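You operate a simulated robot arm through the tools that you are given. There is no shell and no other tool.

The job below is to be done with a simulated robot arm. You get a single attempt, and the scene is never put back.

## Task
Wind the striped paper on until its black line meets the red pointer.
Fine: raise the paper bar and pull the paper lever forward first; lever back and bar down at the end. Where these are worked on the way, their far stop is far enough and under half their travel is too little: paper bar, paper lever.

The check looks at the end state, three seconds after you hand in, the way a careful person would. Anything else that was tipped, shoved, dropped, spilled or broken makes it a failure.

## Robot
A 6-joint arm with a two-finger parallel gripper, fixed in place. Base frame: the origin is at the foot of the arm, x ahead of it, y to its left, z up. Readings come in m, degrees, newtons and seconds.
With the tool pointing down near the work surface it reaches from about 0.36 to 0.76 m from the base axis. Its first joint turns from -66.0 to 66.0 degrees. Payload 2.45 kg.
The TCP is the grasp point between the finger pads, 0.024 m short of the fingertips. In the tool frame z runs along the fingers and y along their closing line. Largest opening 0.068 m; finger width 0.017, thickness 0.01; the body of the gripper, 0.04 by 0.07 m, starts 0.041 m behind the TCP.
Orientation is told as [roll, pitch, yaw] about the base's x, y, z axes, in that order, counted from this pose: with the fingers straight down and closing along the base's y, the tool's x points along the base's -x, its y along +y and its z along -z.

## Interface
- The arm moves only by the tool apply_moves. Its argument "series" is a list that holds one entry, the list of rows, each a list of 7 numbers: the shift along the tool's x, y, z in units of 200 mm (1.0 is 200 mm), then the turn, a rotation vector about the tool's x, y, z in units of 45 degrees (1.0 is 45 degrees), then the finger opening in m, from 0 to 0.068. In form: [[[x, y, z, rx, ry, rz, hand], ...]]. A call has 1 to 20 rows; each row is the pose to reach, as a shift and turn from the pose commanded when the call began, along the tool's axes at that moment. A call with a number of a shift or a turn outside -1 to 1 is refused whole. A row lasts 0.2 s, in which the tool goes at most 0.05 m and 8.6 degrees; a call with a longer step from one row to the next is refused whole, and so is a gripper value outside its range. A pose out of reach is approached as far as the arm can. The call stops where the force on the tool passes 70 N (or 10 N more than at its start, if that is more) or the arm is blocked; 0.2 s more then pass. Each finger travels about 0.108 m/s and halts on what it meets, pressing with about 22 N; the grip force reading is that of the motor and also rises with nothing between the fingers. The clock runs only during rows and for 0.2 s after the last one: add rows that repeat a pose to give the fingers time. It gives the time, the measured TCP pose, the force on the tool (base axes), the opening and the grip force at its end, in the units of the frame above (readings bear some noise), with the torque about the TCP (base axes, N m) and any sound that the robot's microphone picked up.
- Cameras (640 x 400 px; columns grow to the right, rows downward): "scene" is fixed at [0.166, 0.4099, 1.4705]; the picture's right is [-0.79, -0.61, 0.00], its down [-0.31, 0.41, -0.86] and it looks along [0.52, -0.68, -0.51] (base axes); focal length 322 px, centre (320, 200). "wrist" rides on the gripper at [0.084, 0.011, -0.075] in the tool frame; the picture's right is [-0.13, 0.99, 0.00], its down [-0.60, -0.08, -0.79] and it looks along [-0.79, -0.10, 0.61] (tool axes); focal length 251 px, centre (320, 200). There is no depth. A picture from a camera that has moved, and an enlarged one, comes with that camera's place and axes in the base frame and with its lens.
- grab_frame(camera): a new picture of that camera. No time passes.
- inspect(camera, box): a new picture of the part [left, top, right, bottom] of that camera's present view, enlarged. No time passes.
- finish_job(): hands the job in; it is judged then, once.

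Nothing tells you positions but the pictures and the camera data. Unless the task says otherwise, let go and move clear before handing in.

The tools are called as name(argument=value, ...) on one line, values as JSON. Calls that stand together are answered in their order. apply_moves: Moves the arm, as the interface text tells. Its arguments: {"type":"object","properties":{"series":{"type":"array"}},"required":["series"]} The other tools are called the same way: grab_frame (camera) takes a picture; inspect (camera, box) takes an enlarged picture of a part of a camera's view; finish_job () hands the job in.

At the start:

```text
t: 0.0
position: [0.4882, -0.12, 1.2064]
tcp_rot: [0.0, 0.0, 0.0]
wrist_force: [0.1, 0.2, -0.5]
torque: [0.0, -0.01, -0.01]
width: 0.0679
gripper_force: 0.1
```

scene: 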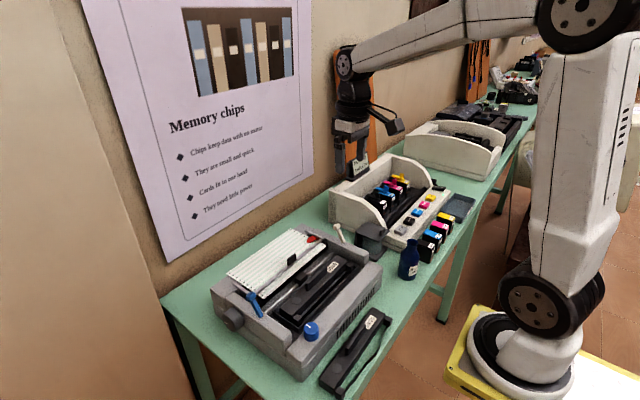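
wrist: 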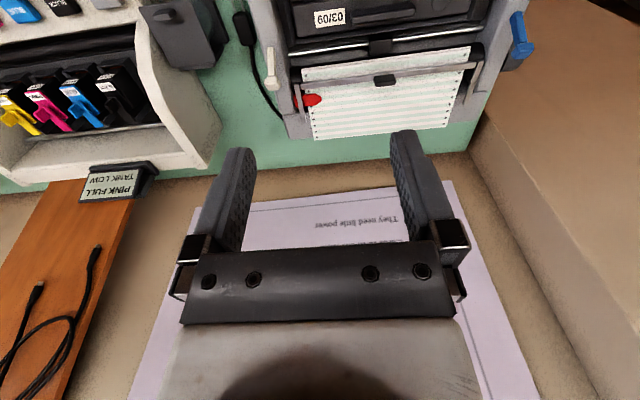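

I see a dot-matrix style printer on a green bench with striped paper, a red pointer, a blue lever, a blue knob and a grey side knob. I'll look closer at it before moving.

inspect(camera="scene", box=[200, 210, 400, 390])

inspect(camera="wrist", box=[230, 0, 550, 160])

inspect(camera="scene", box=[210, 220, 330, 310])

```text
2.22 times, centred on (300, 300) of scene
camera zoom: at [0.166, 0.4099, 1.4705], right [-0.79, -0.61, 0.0], down [-0.31, 0.41, -0.86], along [0.52, -0.68, -0.51], focal length 714 px, centre (364, -22)
```

zoom: 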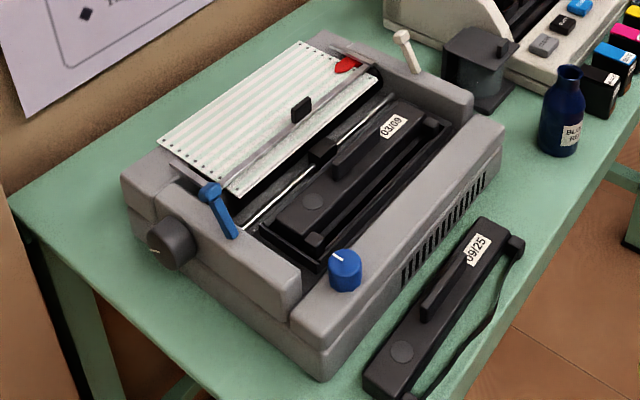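

```text
2.00 times, centred on (390, 80) of wrist
camera zoom: at [0.4047, -0.1093, 1.2828], right [0.13, 0.99, 0.0], down [0.6, -0.08, 0.79], along [0.79, -0.1, -0.61], focal length 503 px, centre (180, 440)
```

zoom: 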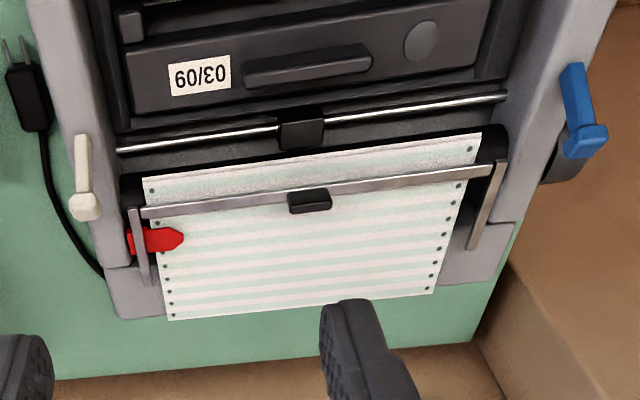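

```text
4.44 times, centred on (270, 265) of scene
camera zoom: at [0.166, 0.4099, 1.4705], right [-0.79, -0.61, 0.0], down [-0.31, 0.41, -0.86], along [0.52, -0.68, -0.51], focal length 1429 px, centre (542, -89)
```

zoom: 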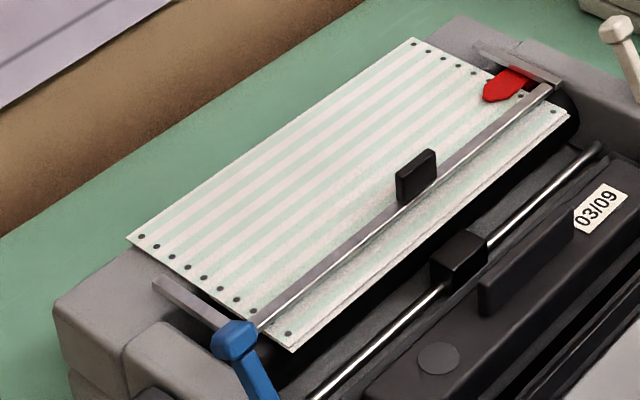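

The printer's front faces the arm, with its top at about z≈0.9 and the blue lever tip at roughly (0.57, 0.12, 0.95). I'll back the wrist camera away for a better look at the controls.

apply_moves(series=[[[0.12, 0.15, 0, 0, 0, 0, 0.068], [0.24, 0.3, 0, 0, 0, 0, 0.068], [0.36, 0.45, 0, 0, 0, 0, 0.068], [0.5, 0.6, 0, 0, 0, 0, 0.068], [0.5, 0.6, 0, 0, 0, 0, 0.068]]])

grab_frame(camera="wrist")

grab_frame(camera="scene")

```text
t: 1.2
position: [0.3894, 0.0028, 1.2061]
tcp_rot: [0.1, 0.0, 0.0]
wrist_force: [-0.8, 0.1, -0.3]
torque: [-0.02, -0.02, 0.03]
width: 0.068
gripper_force: 0.2
```

```text
taken
camera wrist: at [0.3052, 0.0127, 1.2818], right [0.13, 0.99, 0.0], down [0.6, -0.08, 0.79], along [0.79, -0.1, -0.61], focal length 251 px, centre (320, 200)
```

wrist: 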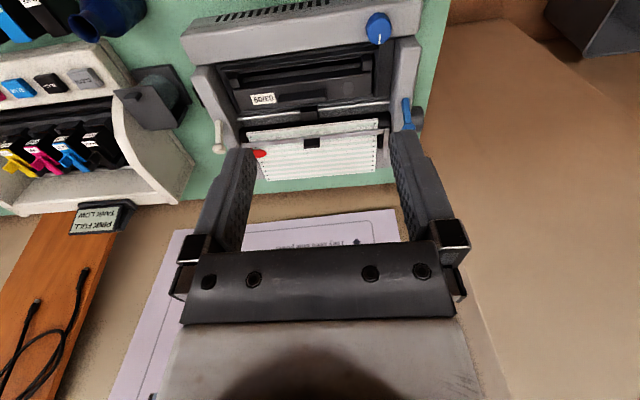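

```text
taken
```

scene: 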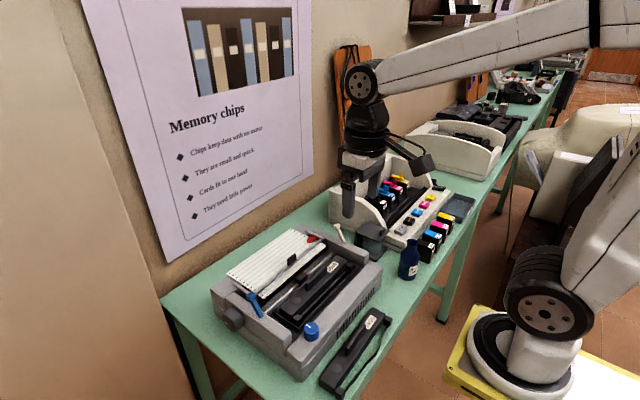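

The whole printer is now in the wrist view. I'll zoom in on the two levers, the bar and the knobs to tell them apart.

inspect(camera="wrist", box=[350, 0, 450, 160])

inspect(camera="wrist", box=[180, 60, 320, 190])

inspect(camera="wrist", box=[180, 0, 450, 190])

inspect(camera="scene", box=[215, 275, 275, 335])

inspect(camera="scene", box=[300, 215, 360, 255])

```text
2.50 times, centred on (400, 80) of wrist
camera zoom: at [0.3052, 0.0127, 1.2818], right [0.13, 0.99, 0.0], down [0.6, -0.08, 0.79], along [0.79, -0.1, -0.61], focal length 629 px, centre (120, 500)
```

zoom: 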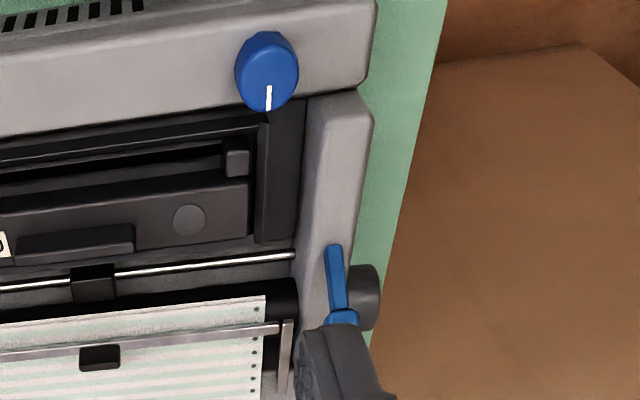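

```text
3.08 times, centred on (250, 125) of wrist
camera zoom: at [0.3052, 0.0127, 1.2818], right [0.13, 0.99, 0.0], down [0.6, -0.08, 0.79], along [0.79, -0.1, -0.61], focal length 774 px, centre (535, 431)
```

zoom: 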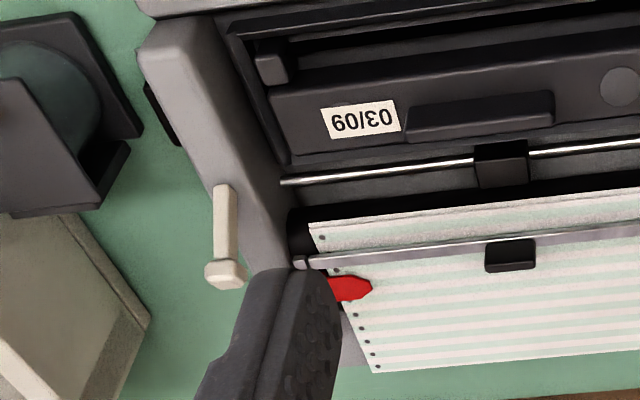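

```text
2.11 times, centred on (315, 95) of wrist
camera zoom: at [0.3052, 0.0127, 1.2818], right [0.13, 0.99, 0.0], down [0.6, -0.08, 0.79], along [0.79, -0.1, -0.61], focal length 529 px, centre (330, 421)
```

zoom: 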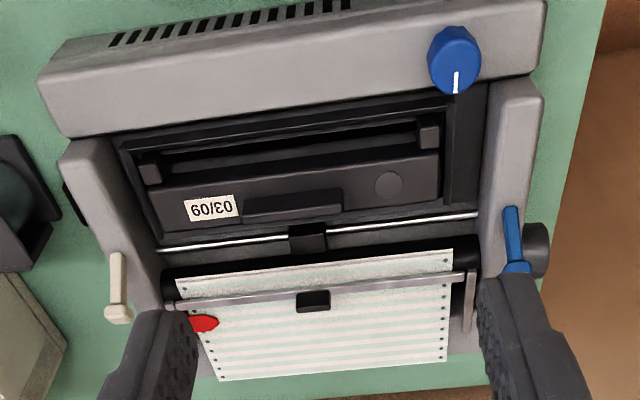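

```text
6.67 times, centred on (245, 305) of scene
camera zoom: at [0.166, 0.4099, 1.4705], right [-0.79, -0.61, 0.0], down [-0.31, 0.41, -0.86], along [0.52, -0.68, -0.51], focal length 2143 px, centre (820, -500)
```

zoom: 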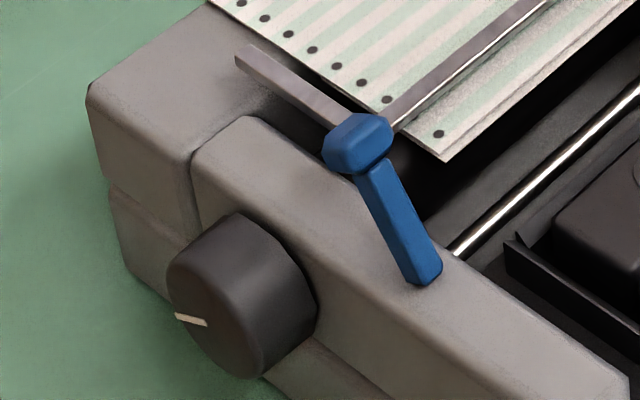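

```text
10.00 times, centred on (330, 235) of scene
camera zoom: at [0.166, 0.4099, 1.4705], right [-0.79, -0.61, 0.0], down [-0.31, 0.41, -0.86], along [0.52, -0.68, -0.51], focal length 3215 px, centre (220, -150)
```

zoom: 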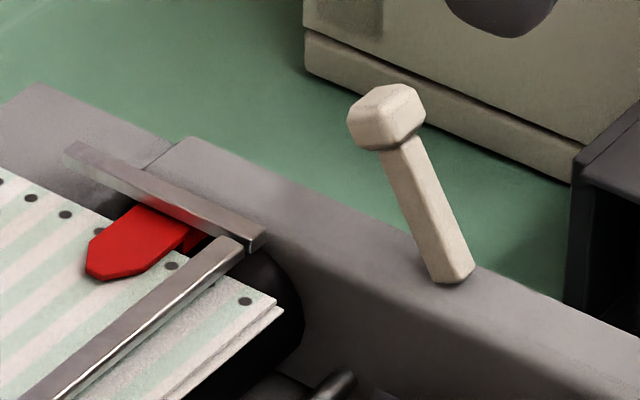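

Both side levers (blue at the left, ivory at the right) lean back, so I need to tell which is the paper lever. I'll move the wrist camera close over the blue one first to look for markings.

apply_moves(series=[[[-0.12, 0.1, 0.1, 0, 0, 0, 0.068], [-0.24, 0.2, 0.2, 0, 0, 0, 0.068], [-0.36, 0.3, 0.3, 0, 0, 0, 0.068], [-0.48, 0.4, 0.4, 0, 0, 0, 0.068], [-0.6, 0.5, 0.5, 0, 0, 0, 0.068], [-0.725, 0.61, 0.6, 0, 0, 0, 0.068], [-0.725, 0.61, 0.6, 0, 0, 0, 0.068]]])

grab_frame(camera="wrist")

grab_frame(camera="scene")

```text
t: 2.8
position: [0.5346, 0.1233, 1.0851]
tcp_rot: [0.0, 0.1, 0.0]
wrist_force: [-0.6, 0.3, 0.5]
torque: [-0.01, 0.01, -0.02]
width: 0.0682
gripper_force: 0.0
```

```text
taken
camera wrist: at [0.4505, 0.1332, 1.1603], right [0.13, 0.99, 0.0], down [0.6, -0.08, 0.79], along [0.79, -0.1, -0.61], focal length 251 px, centre (320, 200)
```

wrist: 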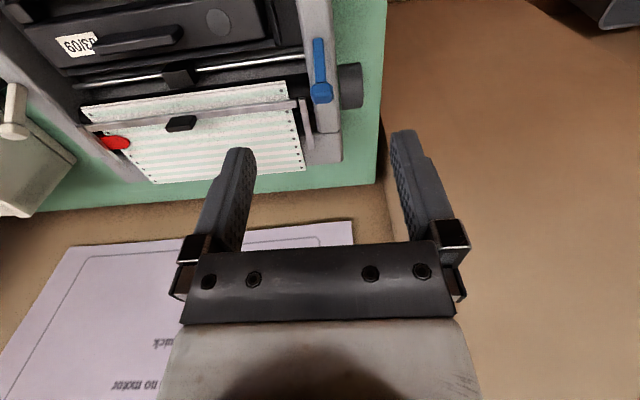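

```text
taken
```

scene: 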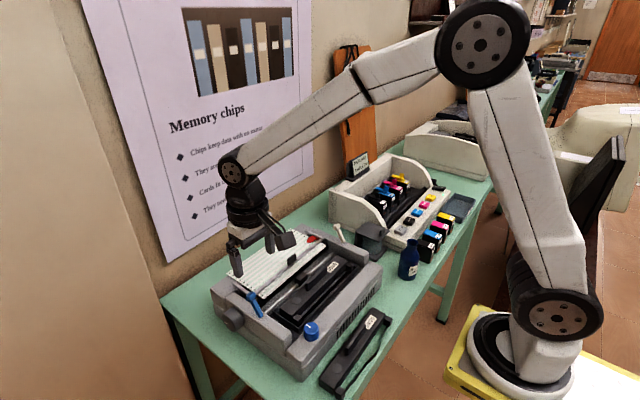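

The view is clear of the fingers, so I'll enlarge the blue lever, the side knob, the bar and its hinge arms.

inspect(camera="wrist", box=[280, 20, 380, 170])

inspect(camera="wrist", box=[60, 60, 220, 200])

inspect(camera="wrist", box=[0, 60, 60, 160])

```text
2.67 times, centred on (330, 95) of wrist
camera zoom: at [0.4505, 0.1332, 1.1603], right [0.13, 0.99, 0.0], down [0.6, -0.08, 0.79], along [0.79, -0.1, -0.61], focal length 670 px, centre (293, 480)
```

zoom: 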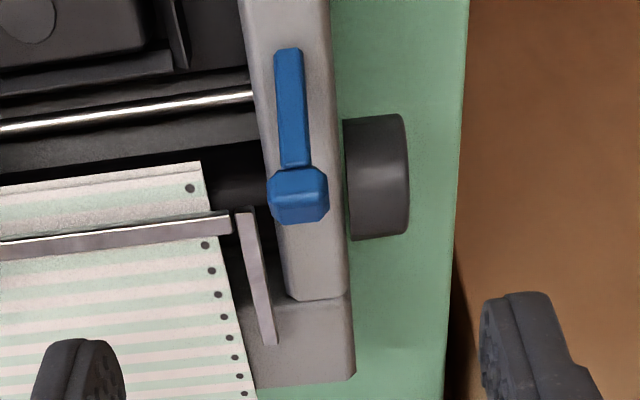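

```text
2.86 times, centred on (140, 130) of wrist
camera zoom: at [0.4505, 0.1332, 1.1603], right [0.13, 0.99, 0.0], down [0.6, -0.08, 0.79], along [0.79, -0.1, -0.61], focal length 718 px, centre (834, 400)
```

zoom: 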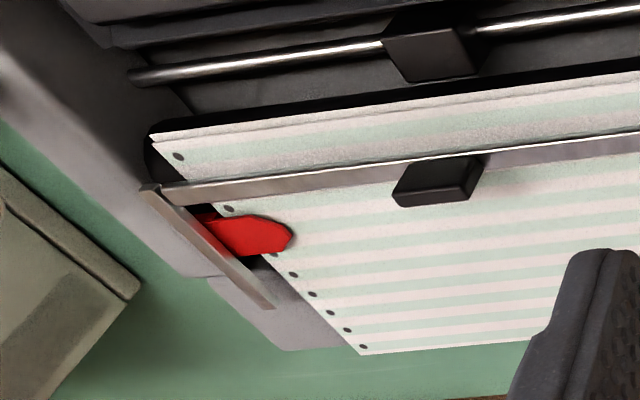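

```text
4.00 times, centred on (30, 110) of wrist
camera zoom: at [0.4505, 0.1332, 1.1603], right [0.13, 0.99, 0.0], down [0.6, -0.08, 0.79], along [0.79, -0.1, -0.61], focal length 1006 px, centre (1480, 560)
```

zoom: 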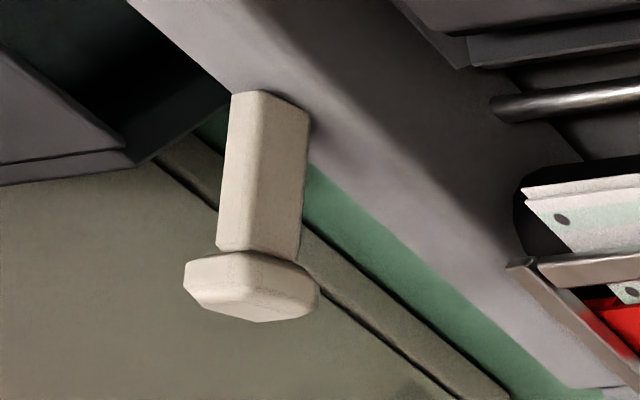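

There are no printed symbols on this side, and the two levers mirror each other about y≈-0.035. I'll move over to the ivory lever for the same close look.

apply_moves(series=[[[0.05, -0.2, 0, 0, 0, 0, 0.068], [0.1, -0.4, 0, 0, 0, 0, 0.068], [0.15, -0.6, 0, 0, 0, 0, 0.068], [0.2, -0.8, 0, 0, 0, 0, 0.068], [0.25, -1.0, 0, 0, 0, 0, 0.068], [0.25, -1.0, 0, 0, 0, 0, 0.068]], []])

```text
refused: series must be a list of 1 entries
```

I added a stray empty entry, so that call was refused and the arm has not moved. I'll send the same sideways move to the ivory lever correctly.

apply_moves(series=[[[0.05, -0.2, 0, 0, 0, 0, 0.068], [0.1, -0.4, 0, 0, 0, 0, 0.068], [0.15, -0.6, 0, 0, 0, 0, 0.068], [0.2, -0.8, 0, 0, 0, 0, 0.068], [0.25, -1.0, 0, 0, 0, 0, 0.068], [0.25, -1.0, 0, 0, 0, 0, 0.068]]])

grab_frame(camera="wrist")

inspect(camera="wrist", box=[200, 0, 440, 150])

```text
t: 4.2
position: [0.4819, -0.0793, 1.0866]
tcp_rot: [0.0, -0.1, 0.0]
wrist_force: [-0.7, 0.3, -0.5]
torque: [-0.01, 0.01, -0.03]
width: 0.0682
gripper_force: 0.0
```

```text
taken
camera wrist: at [0.3997, -0.0681, 1.1637], right [0.13, 0.99, 0.0], down [0.6, -0.08, 0.79], along [0.79, -0.1, -0.61], focal length 251 px, centre (320, 200)
```

wrist: 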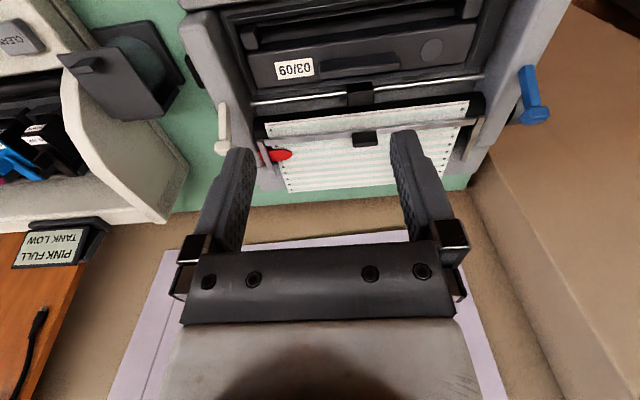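

```text
2.67 times, centred on (320, 75) of wrist
camera zoom: at [0.3997, -0.0681, 1.1637], right [0.13, 0.99, 0.0], down [0.6, -0.08, 0.79], along [0.79, -0.1, -0.61], focal length 670 px, centre (320, 533)
```

zoom: 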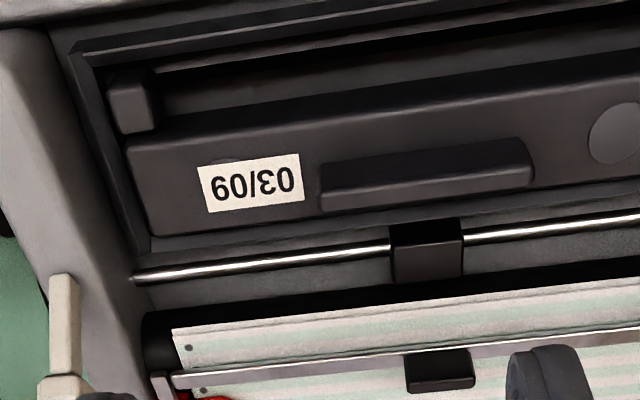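

The ivory lever carries no marking either; I'll zoom further on the tab of the bar, the pointer and the bar's arms to plan the lifting.

inspect(camera="wrist", box=[330, 115, 400, 160])

inspect(camera="scene", box=[275, 240, 325, 275])

inspect(camera="wrist", box=[440, 60, 560, 180])

inspect(camera="scene", box=[225, 275, 285, 315])

```text
8.89 times, centred on (365, 138) of wrist
camera zoom: at [0.3997, -0.0681, 1.1637], right [0.13, 0.99, 0.0], down [0.6, -0.08, 0.79], along [0.79, -0.1, -0.61], focal length 2235 px, centre (-80, 756)
```

zoom: 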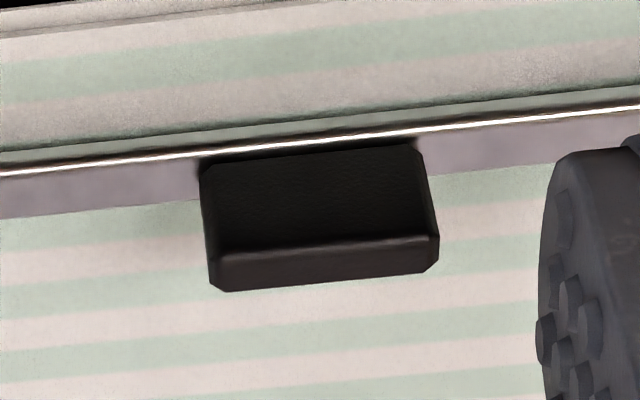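

```text
11.43 times, centred on (300, 258) of scene
camera zoom: at [0.166, 0.4099, 1.4705], right [-0.79, -0.61, 0.0], down [-0.31, 0.41, -0.86], along [0.52, -0.68, -0.51], focal length 3674 px, centre (549, -457)
```

zoom: 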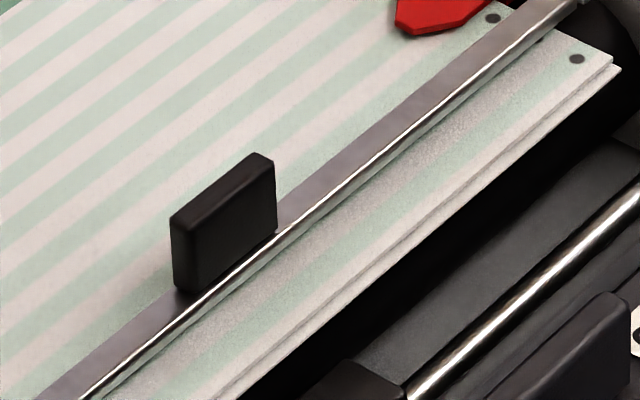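

```text
3.33 times, centred on (500, 120) of wrist
camera zoom: at [0.3997, -0.0681, 1.1637], right [0.13, 0.99, 0.0], down [0.6, -0.08, 0.79], along [0.79, -0.1, -0.61], focal length 838 px, centre (-280, 467)
```

zoom: 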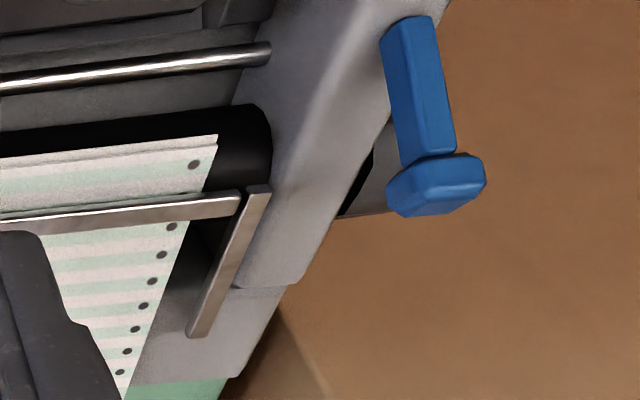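

```text
10.00 times, centred on (255, 295) of scene
camera zoom: at [0.166, 0.4099, 1.4705], right [-0.79, -0.61, 0.0], down [-0.31, 0.41, -0.86], along [0.52, -0.68, -0.51], focal length 3215 px, centre (970, -750)
```

zoom: 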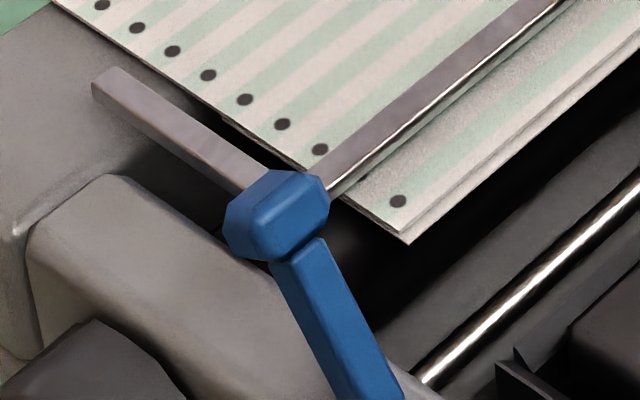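

The tab on the bar stands at about (0.601, -0.040), its top at z≈0.933, and the bar's arms run back to a hinge near x≈0.67, z≈0.905. I'll go above the tab with fingers straddling it in y.

apply_moves(series=[[[-0.12, 0.04, 0.1, 0, 0, 0, 0.068], [-0.24, 0.08, 0.2, 0, 0, 0, 0.068], [-0.36, 0.12, 0.3, 0, 0, 0, 0.068], [-0.48, 0.16, 0.4, 0, 0, 0, 0.068], [-0.5875, 0.1925, 0.482, 0, 0, 0, 0.068], [-0.5875, 0.1925, 0.482, 0, 0, 0, 0.068]]])

grab_frame(camera="wrist")

inspect(camera="scene", box=[210, 180, 370, 310])

```text
t: 5.6
position: [0.6026, -0.0416, 0.9893]
tcp_rot: [0.1, 0.0, 0.0]
wrist_force: [0.6, -0.5, 0.0]
torque: [0.02, 0.0, -0.03]
width: 0.0678
gripper_force: 0.0
```

```text
taken
camera wrist: at [0.5191, -0.0317, 1.066], right [0.13, 0.99, 0.0], down [0.6, -0.08, 0.79], along [0.79, -0.1, -0.61], focal length 251 px, centre (320, 200)
```

wrist: 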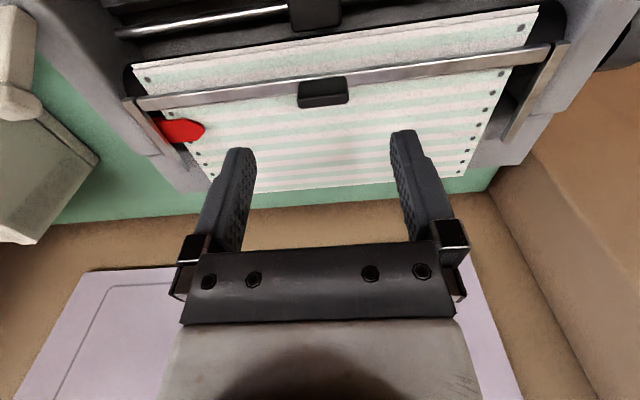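

```text
3.08 times, centred on (290, 245) of scene
camera zoom: at [0.166, 0.4099, 1.4705], right [-0.79, -0.61, 0.0], down [-0.31, 0.41, -0.86], along [0.52, -0.68, -0.51], focal length 989 px, centre (412, 62)
```

zoom: 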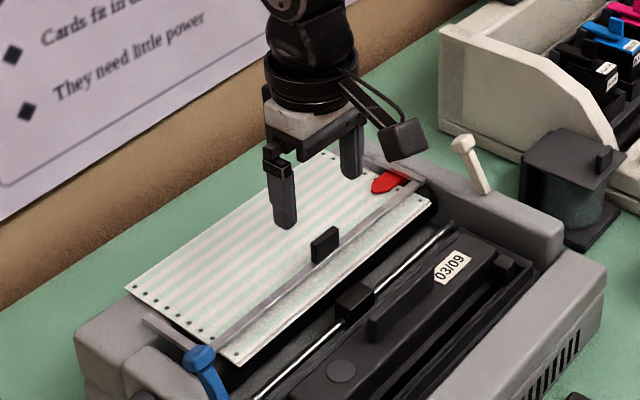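

The fingers straddle the tab as planned, with the tab at y≈-0.040 and the TCP at y≈-0.0416. I'll lower to put the fingertips just above the bar and close on the tab's ends.

apply_moves(series=[[[0.003, 0.006, 0.12, 0, 0, 0, 0.068], [0.003, 0.006, 0.2, 0, 0, 0, 0.068], [0.003, 0.006, 0.235, 0, 0, 0, 0.068], [0.003, 0.006, 0.235, 0, 0, 0, 0.045], [0.003, 0.006, 0.235, 0, 0, 0, 0.02], [0.003, 0.006, 0.235, 0, 0, 0, 0.02]]])

grab_frame(camera="wrist")

inspect(camera="scene", box=[240, 200, 350, 290])

```text
t: 7.0
position: [0.6003, -0.0399, 0.9423]
tcp_rot: [0.0, 0.0, 0.0]
wrist_force: [2.2, -15.5, -2.2]
torque: [-0.28, 0.1, 0.01]
width: 0.0292
gripper_force: 43.6
```

```text
taken
camera wrist: at [0.5169, -0.0293, 1.0184], right [0.13, 0.99, 0.0], down [0.6, -0.08, 0.79], along [0.79, -0.1, -0.61], focal length 251 px, centre (320, 200)
```

wrist: 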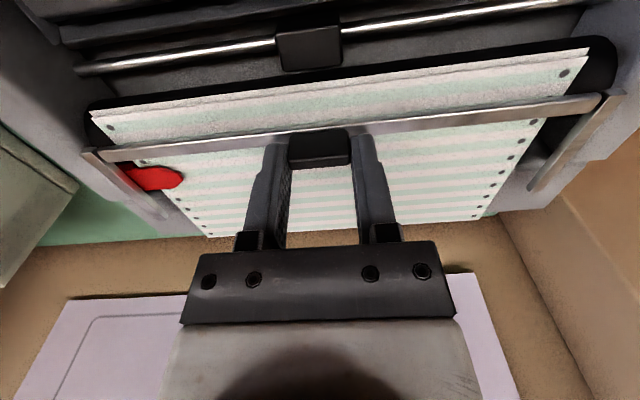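

```text
4.44 times, centred on (295, 245) of scene
camera zoom: at [0.1661, 0.4094, 1.4706], right [-0.79, -0.61, 0.0], down [-0.31, 0.41, -0.86], along [0.52, -0.68, -0.51], focal length 1429 px, centre (431, 0)
```

zoom: 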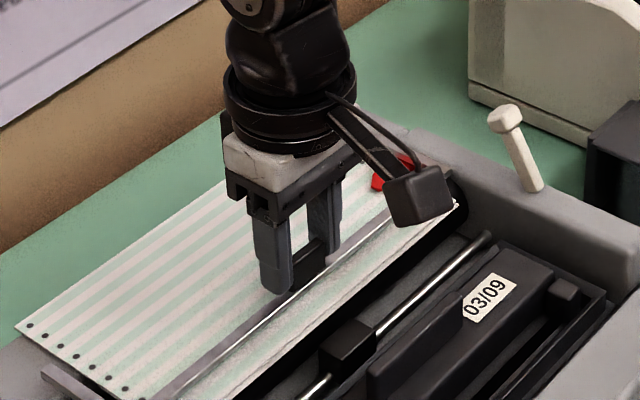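

I have the tab gripped at 29 mm width. I'll lift it slowly along the arc about the rear hinge, starting with about 10 degrees, and relax the slight sideways load.

apply_moves(series=[[[0, -0.006, 0, 0, 0, 0, 0.02], [-0.0135, -0.006, -0.029, 0, 0.0556, 0, 0.02], [-0.0305, -0.006, -0.057, 0, 0.111, 0, 0.02], [-0.0305, -0.006, -0.057, 0, 0.111, 0, 0.02]]])

grab_frame(camera="wrist")

inspect(camera="scene", box=[220, 200, 360, 310])

```text
t: 8.0
position: [0.6054, -0.0398, 0.953]
tcp_rot: [0.1, 5.5, 0.1]
wrist_force: [-12.5, -18.5, -12.5]
torque: [-0.29, 1.24, 0.02]
width: 0.0294
gripper_force: 43.7
```

```text
taken
camera wrist: at [0.5296, -0.0294, 1.0366], right [0.13, 0.99, -0.01], down [0.68, -0.08, 0.73], along [0.72, -0.1, -0.68], focal length 251 px, centre (320, 200)
```

wrist: 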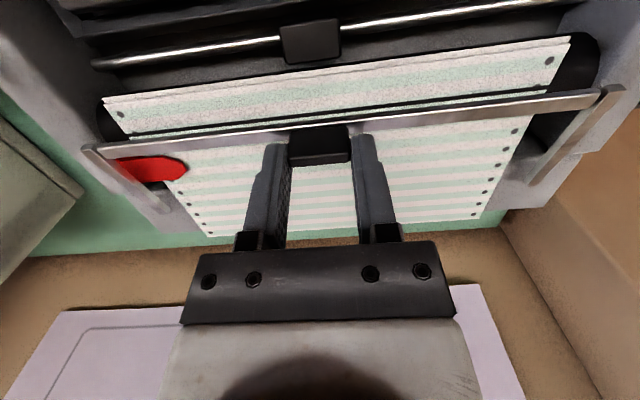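

```text
3.64 times, centred on (290, 255) of scene
camera zoom: at [0.1659, 0.4093, 1.4706], right [-0.79, -0.61, 0.0], down [-0.31, 0.41, -0.86], along [0.52, -0.68, -0.51], focal length 1169 px, centre (429, 0)
```

zoom: 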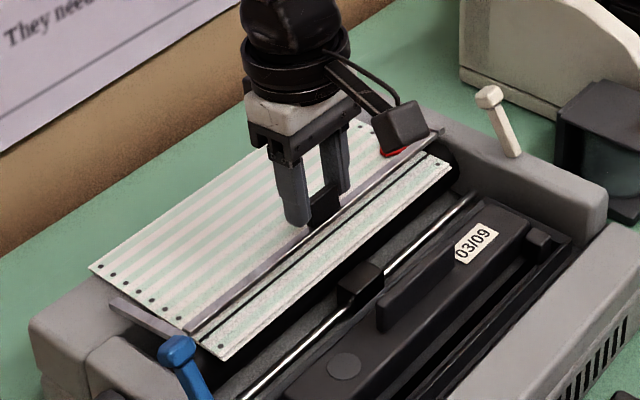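

The bar is rising, and a thin black line on the paper has come into view just under it, so only some 30–40 mm of winding is needed. I'll continue the lift, tilting the gripper along with the bar.

apply_moves(series=[[[-0.0211, 0.005, -0.028, 0, 0.133, 0, 0.02], [-0.0455, 0.005, -0.0537, 0, 0.267, 0, 0.02], [-0.0716, 0.005, -0.0765, 0, 0.4, 0, 0.02], [-0.0993, 0.005, -0.098, 0, 0.533, 0, 0.02]]])

grab_frame(camera="wrist")

inspect(camera="scene", box=[220, 200, 360, 310])

```text
t: 9.0
position: [0.6277, -0.0403, 0.9718]
tcp_rot: [-0.1, 29.2, 0.0]
wrist_force: [-10.2, -18.0, -4.9]
torque: [-0.08, 0.67, 0.05]
width: 0.0293
gripper_force: 43.3
```

```text
taken
camera wrist: at [0.5918, -0.0292, 1.0795], right [0.11, 0.99, -0.06], down [0.91, -0.08, 0.4], along [0.39, -0.1, -0.92], focal length 251 px, centre (320, 200)
```

wrist: 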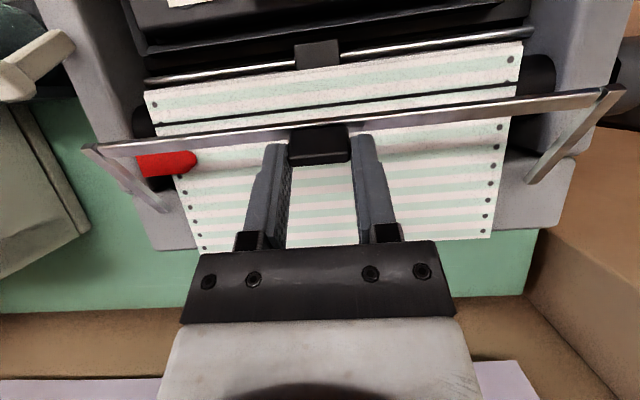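

```text
3.64 times, centred on (290, 255) of scene
camera zoom: at [0.1659, 0.4094, 1.4706], right [-0.79, -0.61, 0.0], down [-0.31, 0.41, -0.86], along [0.52, -0.68, -0.51], focal length 1169 px, centre (429, 0)
```

zoom: 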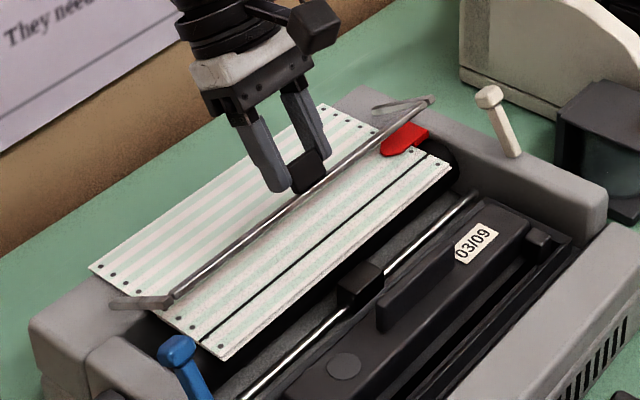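

The bar is about 30 degrees up and the black line shows clearly on the paper, in front of the pointer. I'll carry on the same arc toward 55 degrees and watch the force for the stop.

apply_moves(series=[[[-0.0185, 0, -0.0285, 0, 0.111, 0, 0.02], [-0.0377, 0, -0.0558, 0, 0.2, 0, 0.02], [-0.059, 0, -0.0813, 0, 0.289, 0, 0.02], [-0.0824, 0, -0.1051, 0, 0.378, 0, 0.02], [-0.1081, 0, -0.1268, 0, 0.467, 0, 0.02]]])

grab_frame(camera="wrist")

inspect(camera="scene", box=[220, 200, 360, 310])

```text
t: 10.2
position: [0.6063, -0.0357, 0.9955]
tcp_rot: [0.3, 50.4, 0.4]
wrist_force: [-0.1, 0.2, -0.6]
torque: [0.01, 0.0, -0.03]
width: 0.0197
gripper_force: 0.0
out of reach, approached as far as the arm can: row 4, 5
```

```text
taken
camera wrist: at [0.6112, -0.0248, 1.1096], right [0.08, 0.99, -0.1], down [1.0, -0.08, 0.04], along [0.04, -0.1, -0.99], focal length 251 px, centre (320, 200)
```

wrist: 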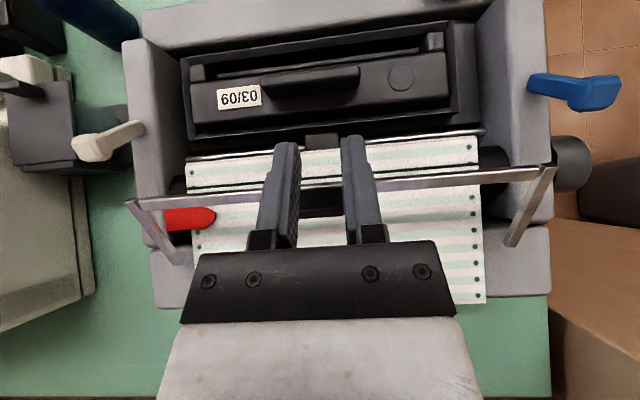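

```text
3.64 times, centred on (290, 255) of scene
camera zoom: at [0.166, 0.4099, 1.4705], right [-0.79, -0.61, 0.0], down [-0.31, 0.41, -0.86], along [0.52, -0.68, -0.51], focal length 1169 px, centre (429, 0)
```

zoom: 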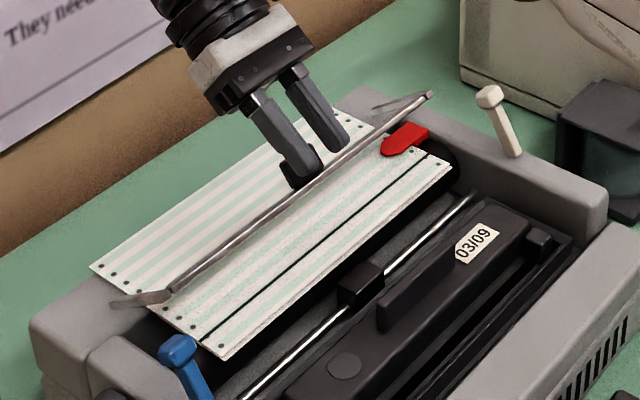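

The arm ran out of reach while tilting forward and slipped off the tab, but the bar is holding at about 36 degrees by itself. I'll lift clear and tilt the gripper the other way so I can push the bar up from underneath on the robot's side.

apply_moves(series=[[[0.144, 0, -0.023, 0, 0, 0, 0.02], [0.288, 0, -0.046, 0, -0.15, 0, 0.02], [0.288, 0, -0.046, 0, -0.32, 0, 0.02], [0.288, 0, -0.046, 0, -0.49, 0, 0.02], [0.288, 0, -0.046, 0, -0.66, 0, 0.02], [0.288, 0, -0.046, 0, -0.83, 0, 0.02], [0.288, 0, -0.046, 0, -1.0, 0, 0.02]]])

grab_frame(camera="wrist")

inspect(camera="scene", box=[220, 200, 360, 310])

```text
t: 11.8
position: [0.5805, -0.0362, 1.0457]
tcp_rot: [0.0, 4.9, 0.0]
wrist_force: [-1.0, 0.1, -0.1]
torque: [0.0, 0.02, -0.05]
width: 0.0201
gripper_force: 0.0
```

```text
taken
camera wrist: at [0.5033, -0.0262, 1.1283], right [0.13, 0.99, -0.01], down [0.67, -0.08, 0.74], along [0.73, -0.1, -0.67], focal length 251 px, centre (320, 200)
```

wrist: 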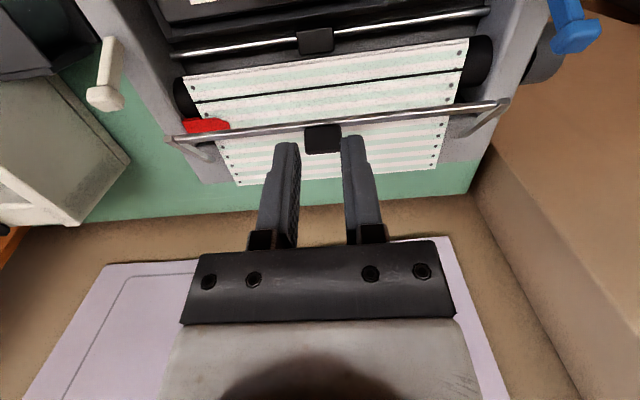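

```text
3.64 times, centred on (290, 255) of scene
camera zoom: at [0.166, 0.4099, 1.4705], right [-0.79, -0.61, 0.0], down [-0.31, 0.41, -0.86], along [0.52, -0.68, -0.51], focal length 1169 px, centre (429, 0)
```

zoom: 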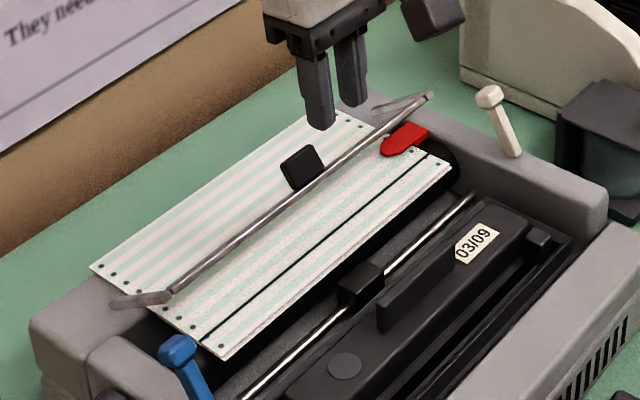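

I'm clear above the bar now, with the bar steady at about (0.611, 0.948). I'll close the fingers, tilt back 30 degrees and come down in front of the bar over the carriage gap, ready to push it up and back.

apply_moves(series=[[[0.066, 0, 0.12, 0, -0.167, 0, 0.0], [0.132, 0, 0.241, 0, -0.333, 0, 0.0], [0.133, 0, 0.33, 0, -0.48, 0, 0.0], [0.134, 0, 0.42, 0, -0.63, 0, 0.0], [0.1344, 0, 0.5006, 0, -0.778, 0, 0.0], [0.1344, 0, 0.5006, 0, -0.778, 0, 0.0]]])

grab_frame(camera="wrist")

inspect(camera="scene", box=[220, 200, 360, 310])

```text
t: 13.2
position: [0.5421, -0.0434, 0.9583]
tcp_rot: [-1.8, -24.4, 0.0]
wrist_force: [0.2, -0.6, 0.0]
torque: [-0.03, -0.02, -0.01]
width: 0.0
gripper_force: 21.8
out of reach, approached as far as the arm can: row 5
```

```text
taken
camera wrist: at [0.4351, -0.0301, 0.9917], right [0.13, 0.99, 0.02], down [0.22, -0.05, 0.97], along [0.97, -0.12, -0.23], focal length 251 px, centre (320, 200)
```

wrist: 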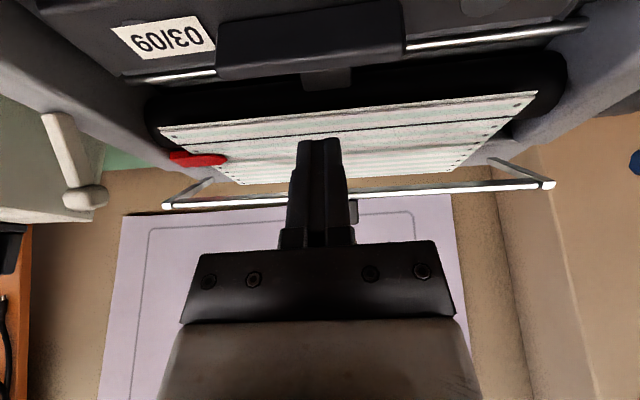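

```text
3.64 times, centred on (290, 255) of scene
camera zoom: at [0.166, 0.4099, 1.4705], right [-0.79, -0.61, 0.0], down [-0.31, 0.41, -0.86], along [0.52, -0.68, -0.51], focal length 1169 px, centre (429, 0)
```

zoom: 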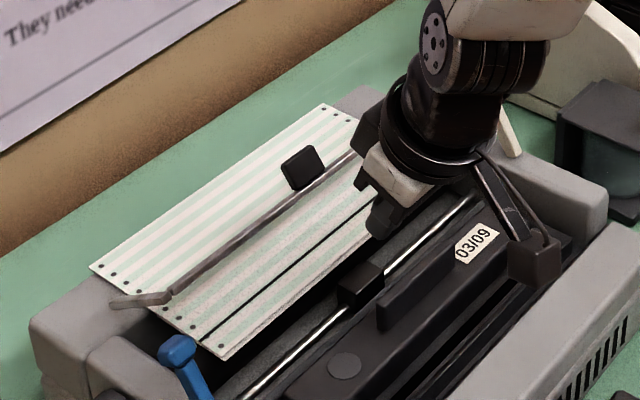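

The tilt stopped at -24 degrees, a joint limit, but the fingertips are already below and in front of the bar. I'll advance to contact and start pushing the bar up and back.

apply_moves(series=[[[-0.0787, 0.02, 0.0686, 0, 0, 0, 0.0], [-0.17, 0.02, 0.11, 0, 0, 0, 0.0], [-0.2215, 0.02, 0.117, 0, 0, 0, 0.0], [-0.27, 0.02, 0.1063, 0, 0, 0, 0.0]]])

grab_frame(camera="wrist")

inspect(camera="scene", box=[220, 200, 360, 310])

```text
t: 14.2
position: [0.5973, -0.0319, 0.9528]
tcp_rot: [0.1, -29.9, -0.1]
wrist_force: [-0.8, 0.5, -0.5]
torque: [0.03, 0.01, 0.01]
width: 0.0
gripper_force: 21.8
out of reach, approached as far as the arm can: row 1, 4
```

```text
taken
camera wrist: at [0.4879, -0.021, 0.9768], right [0.11, 0.99, 0.07], down [0.13, -0.08, 0.99], along [0.99, -0.1, -0.14], focal length 251 px, centre (320, 200)
```

wrist: 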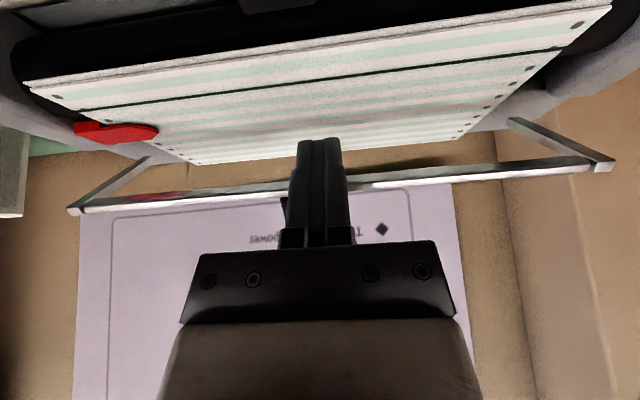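

```text
3.64 times, centred on (290, 255) of scene
camera zoom: at [0.166, 0.4099, 1.4705], right [-0.79, -0.61, 0.0], down [-0.31, 0.41, -0.86], along [0.52, -0.68, -0.51], focal length 1169 px, centre (429, 0)
```

zoom: 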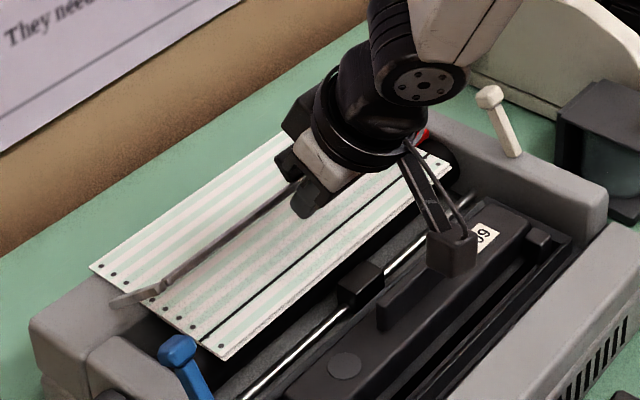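

The finger side is just touching the bar's underside, with the bar now near 39 degrees. I'll push on along its arc toward 70 degrees in small steps.

apply_moves(series=[[[-0.034, 0, -0.0095, 0, 0, 0, 0.0], [-0.068, 0, -0.019, 0, 0, 0, 0.0], [-0.1, 0, -0.022, 0, 0, 0, 0.0], [-0.1325, 0, -0.0245, 0, 0, 0, 0.0], [-0.165, 0, -0.022, 0, 0, 0, 0.0], [-0.197, 0, -0.019, 0, 0, 0, 0.0]]])

grab_frame(camera="wrist")

inspect(camera="scene", box=[220, 200, 360, 310])

```text
t: 15.6
position: [0.6188, -0.0295, 0.9681]
tcp_rot: [0.4, -28.0, 0.0]
wrist_force: [-48.4, -1.0, -12.7]
torque: [0.09, 0.42, 0.07]
width: 0.0
gripper_force: 22.5
out of reach, approached as far as the arm can: row 2, 3, 4, 5
```

```text
taken
camera wrist: at [0.5102, -0.0204, 0.9954], right [0.11, 0.99, 0.07], down [0.16, -0.08, 0.98], along [0.98, -0.1, -0.17], focal length 251 px, centre (320, 200)
```

wrist: 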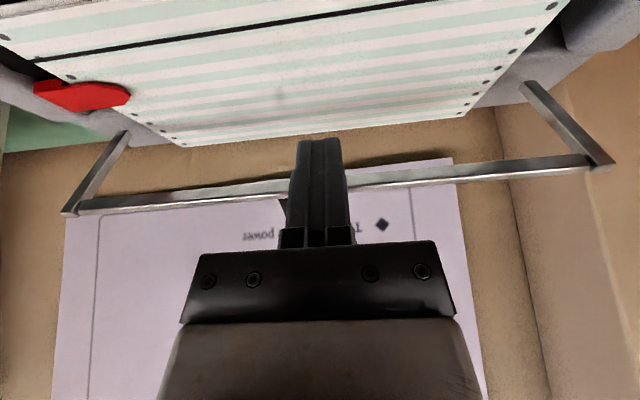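

```text
3.64 times, centred on (290, 255) of scene
camera zoom: at [0.1649, 0.4098, 1.4706], right [-0.79, -0.61, 0.0], down [-0.31, 0.41, -0.86], along [0.52, -0.68, -0.51], focal length 1169 px, centre (429, 0)
```

zoom: 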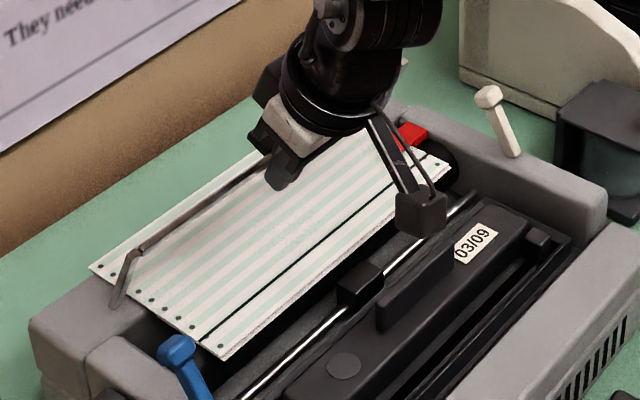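

The bar has reached about 60 degrees and the push force jumped to 48 N, so this looks like its upper stop. I'll back off toward the robot, then up, and check that the bar stays there.

apply_moves(series=[[[0.1, 0, -0.06, 0, 0, 0, 0.0], [0.2165, 0, -0.125, 0, 0, 0, 0.0], [0.15, 0, -0.25, 0, 0.1, 0, 0.0], [0.06, 0, -0.4, 0, 0.25, 0, 0.0], [-0.03, 0, -0.558, 0, 0.4, 0, 0.0], [-0.03, 0, -0.558, 0, 0.55, 0, 0.0], [-0.03, 0, -0.558, 0, 0.66, 0, 0.0]]])

grab_frame(camera="wrist")

inspect(camera="scene", box=[210, 200, 370, 310])

```text
t: 17.2
position: [0.5565, -0.0486, 1.0284]
tcp_rot: [8.2, -9.2, 0.0]
wrist_force: [0.8, -0.3, 0.0]
torque: [0.01, 0.03, 0.01]
width: 0.0001
gripper_force: 21.6
out of reach, approached as far as the arm can: row 2, 3, 4, 5, 6, 7
```

```text
taken
camera wrist: at [0.461, -0.048, 1.0895], right [0.11, 0.98, 0.16], down [0.47, -0.19, 0.86], along [0.88, -0.02, -0.48], focal length 251 px, centre (320, 200)
```

wrist: 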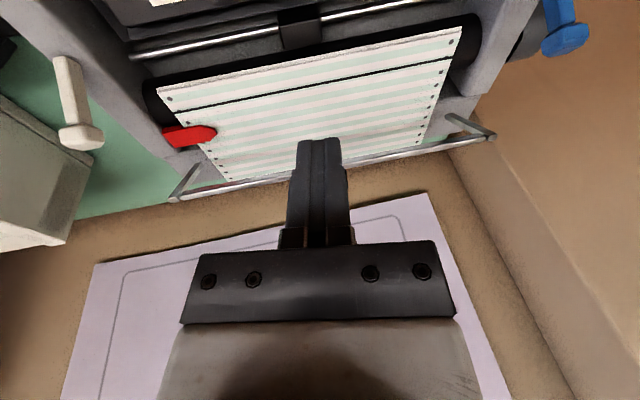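

```text
3.64 times, centred on (290, 255) of scene
camera zoom: at [0.166, 0.4099, 1.4705], right [-0.79, -0.61, 0.0], down [-0.31, 0.41, -0.86], along [0.52, -0.68, -0.51], focal length 1169 px, centre (429, 0)
```

zoom: 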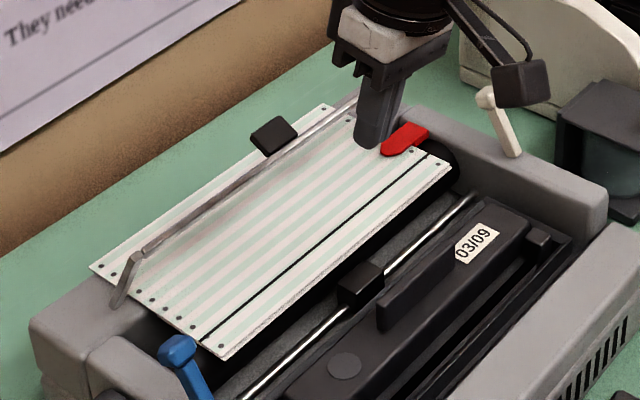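

The bar stays up at its stop, and the black line is fully visible. My wrist is a bit skewed near an awkward wrist pose, so I'll hold a moment to see where the arm settles.

apply_moves(series=[[[0, 0, -0.02, 0, 0, 0, 0.0], [0, 0, -0.1, 0, 0, 0, 0.0], [0, 0, -0.1, 0, 0, 0, 0.0]]])

```text
t: 18.0
position: [0.5521, -0.0516, 1.0472]
tcp_rot: [8.4, -9.5, -0.1]
wrist_force: [0.9, 0.8, 0.4]
torque: [0.01, 0.04, 0.0]
width: 0.0002
gripper_force: 22.4
```

The arm now follows from its settled pose. I'll straighten the gripper to vertical.

apply_moves(series=[[[0, 0, 0, 0.09, 0.1, 0, 0.0], [0, 0, 0, 0.186, 0.21, 0, 0.0], [0, 0, 0, 0.186, 0.21, 0, 0.0]]])

grab_frame(camera="wrist")

```text
t: 18.8
position: [0.5521, -0.0507, 1.047]
tcp_rot: [8.5, -9.6, -0.2]
wrist_force: [-0.5, 0.2, -0.1]
torque: [-0.03, 0.02, -0.05]
width: 0.0
gripper_force: 22.6
out of reach, approached as far as the arm can: row 1, 2, 3
```

```text
taken
camera wrist: at [0.4573, -0.0522, 1.1086], right [0.11, 0.98, 0.17], down [0.47, -0.2, 0.86], along [0.88, -0.01, -0.48], focal length 251 px, centre (320, 200)
```

wrist: 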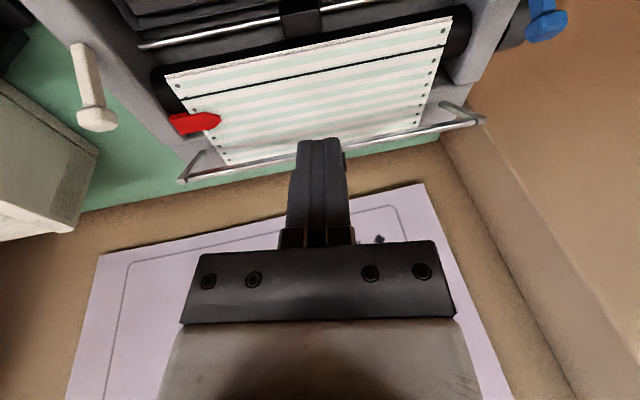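

The wrist seems to be in a flipped posture at a joint limit, so it can't straighten directly. I'll move the tool direction around sideways (tilting toward +y and forward) to unwind that joint, staying up in free space.

apply_moves(series=[[[0.02, 0, -0.05, -0.08, -0.14, 0, 0.0], [0.04, 0, -0.1, -0.16, -0.28, 0, 0.0], [0.06, 0, -0.15, -0.24, -0.42, 0, 0.0], [0.08, 0, -0.2, -0.32, -0.55, 0, 0.0], [0.08, 0, -0.2, -0.32, -0.55, 0, 0.0]]])

grab_frame(camera="scene")

```text
t: 20.0
position: [0.5278, -0.0558, 1.0837]
tcp_rot: [26.1, -33.2, -8.1]
wrist_force: [0.4, 0.5, -0.3]
torque: [0.01, 0.0, 0.03]
width: 0.0
gripper_force: 22.5
```

```text
taken
```

scene: 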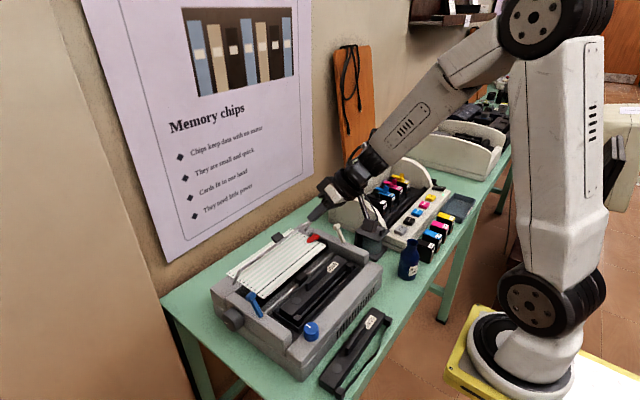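

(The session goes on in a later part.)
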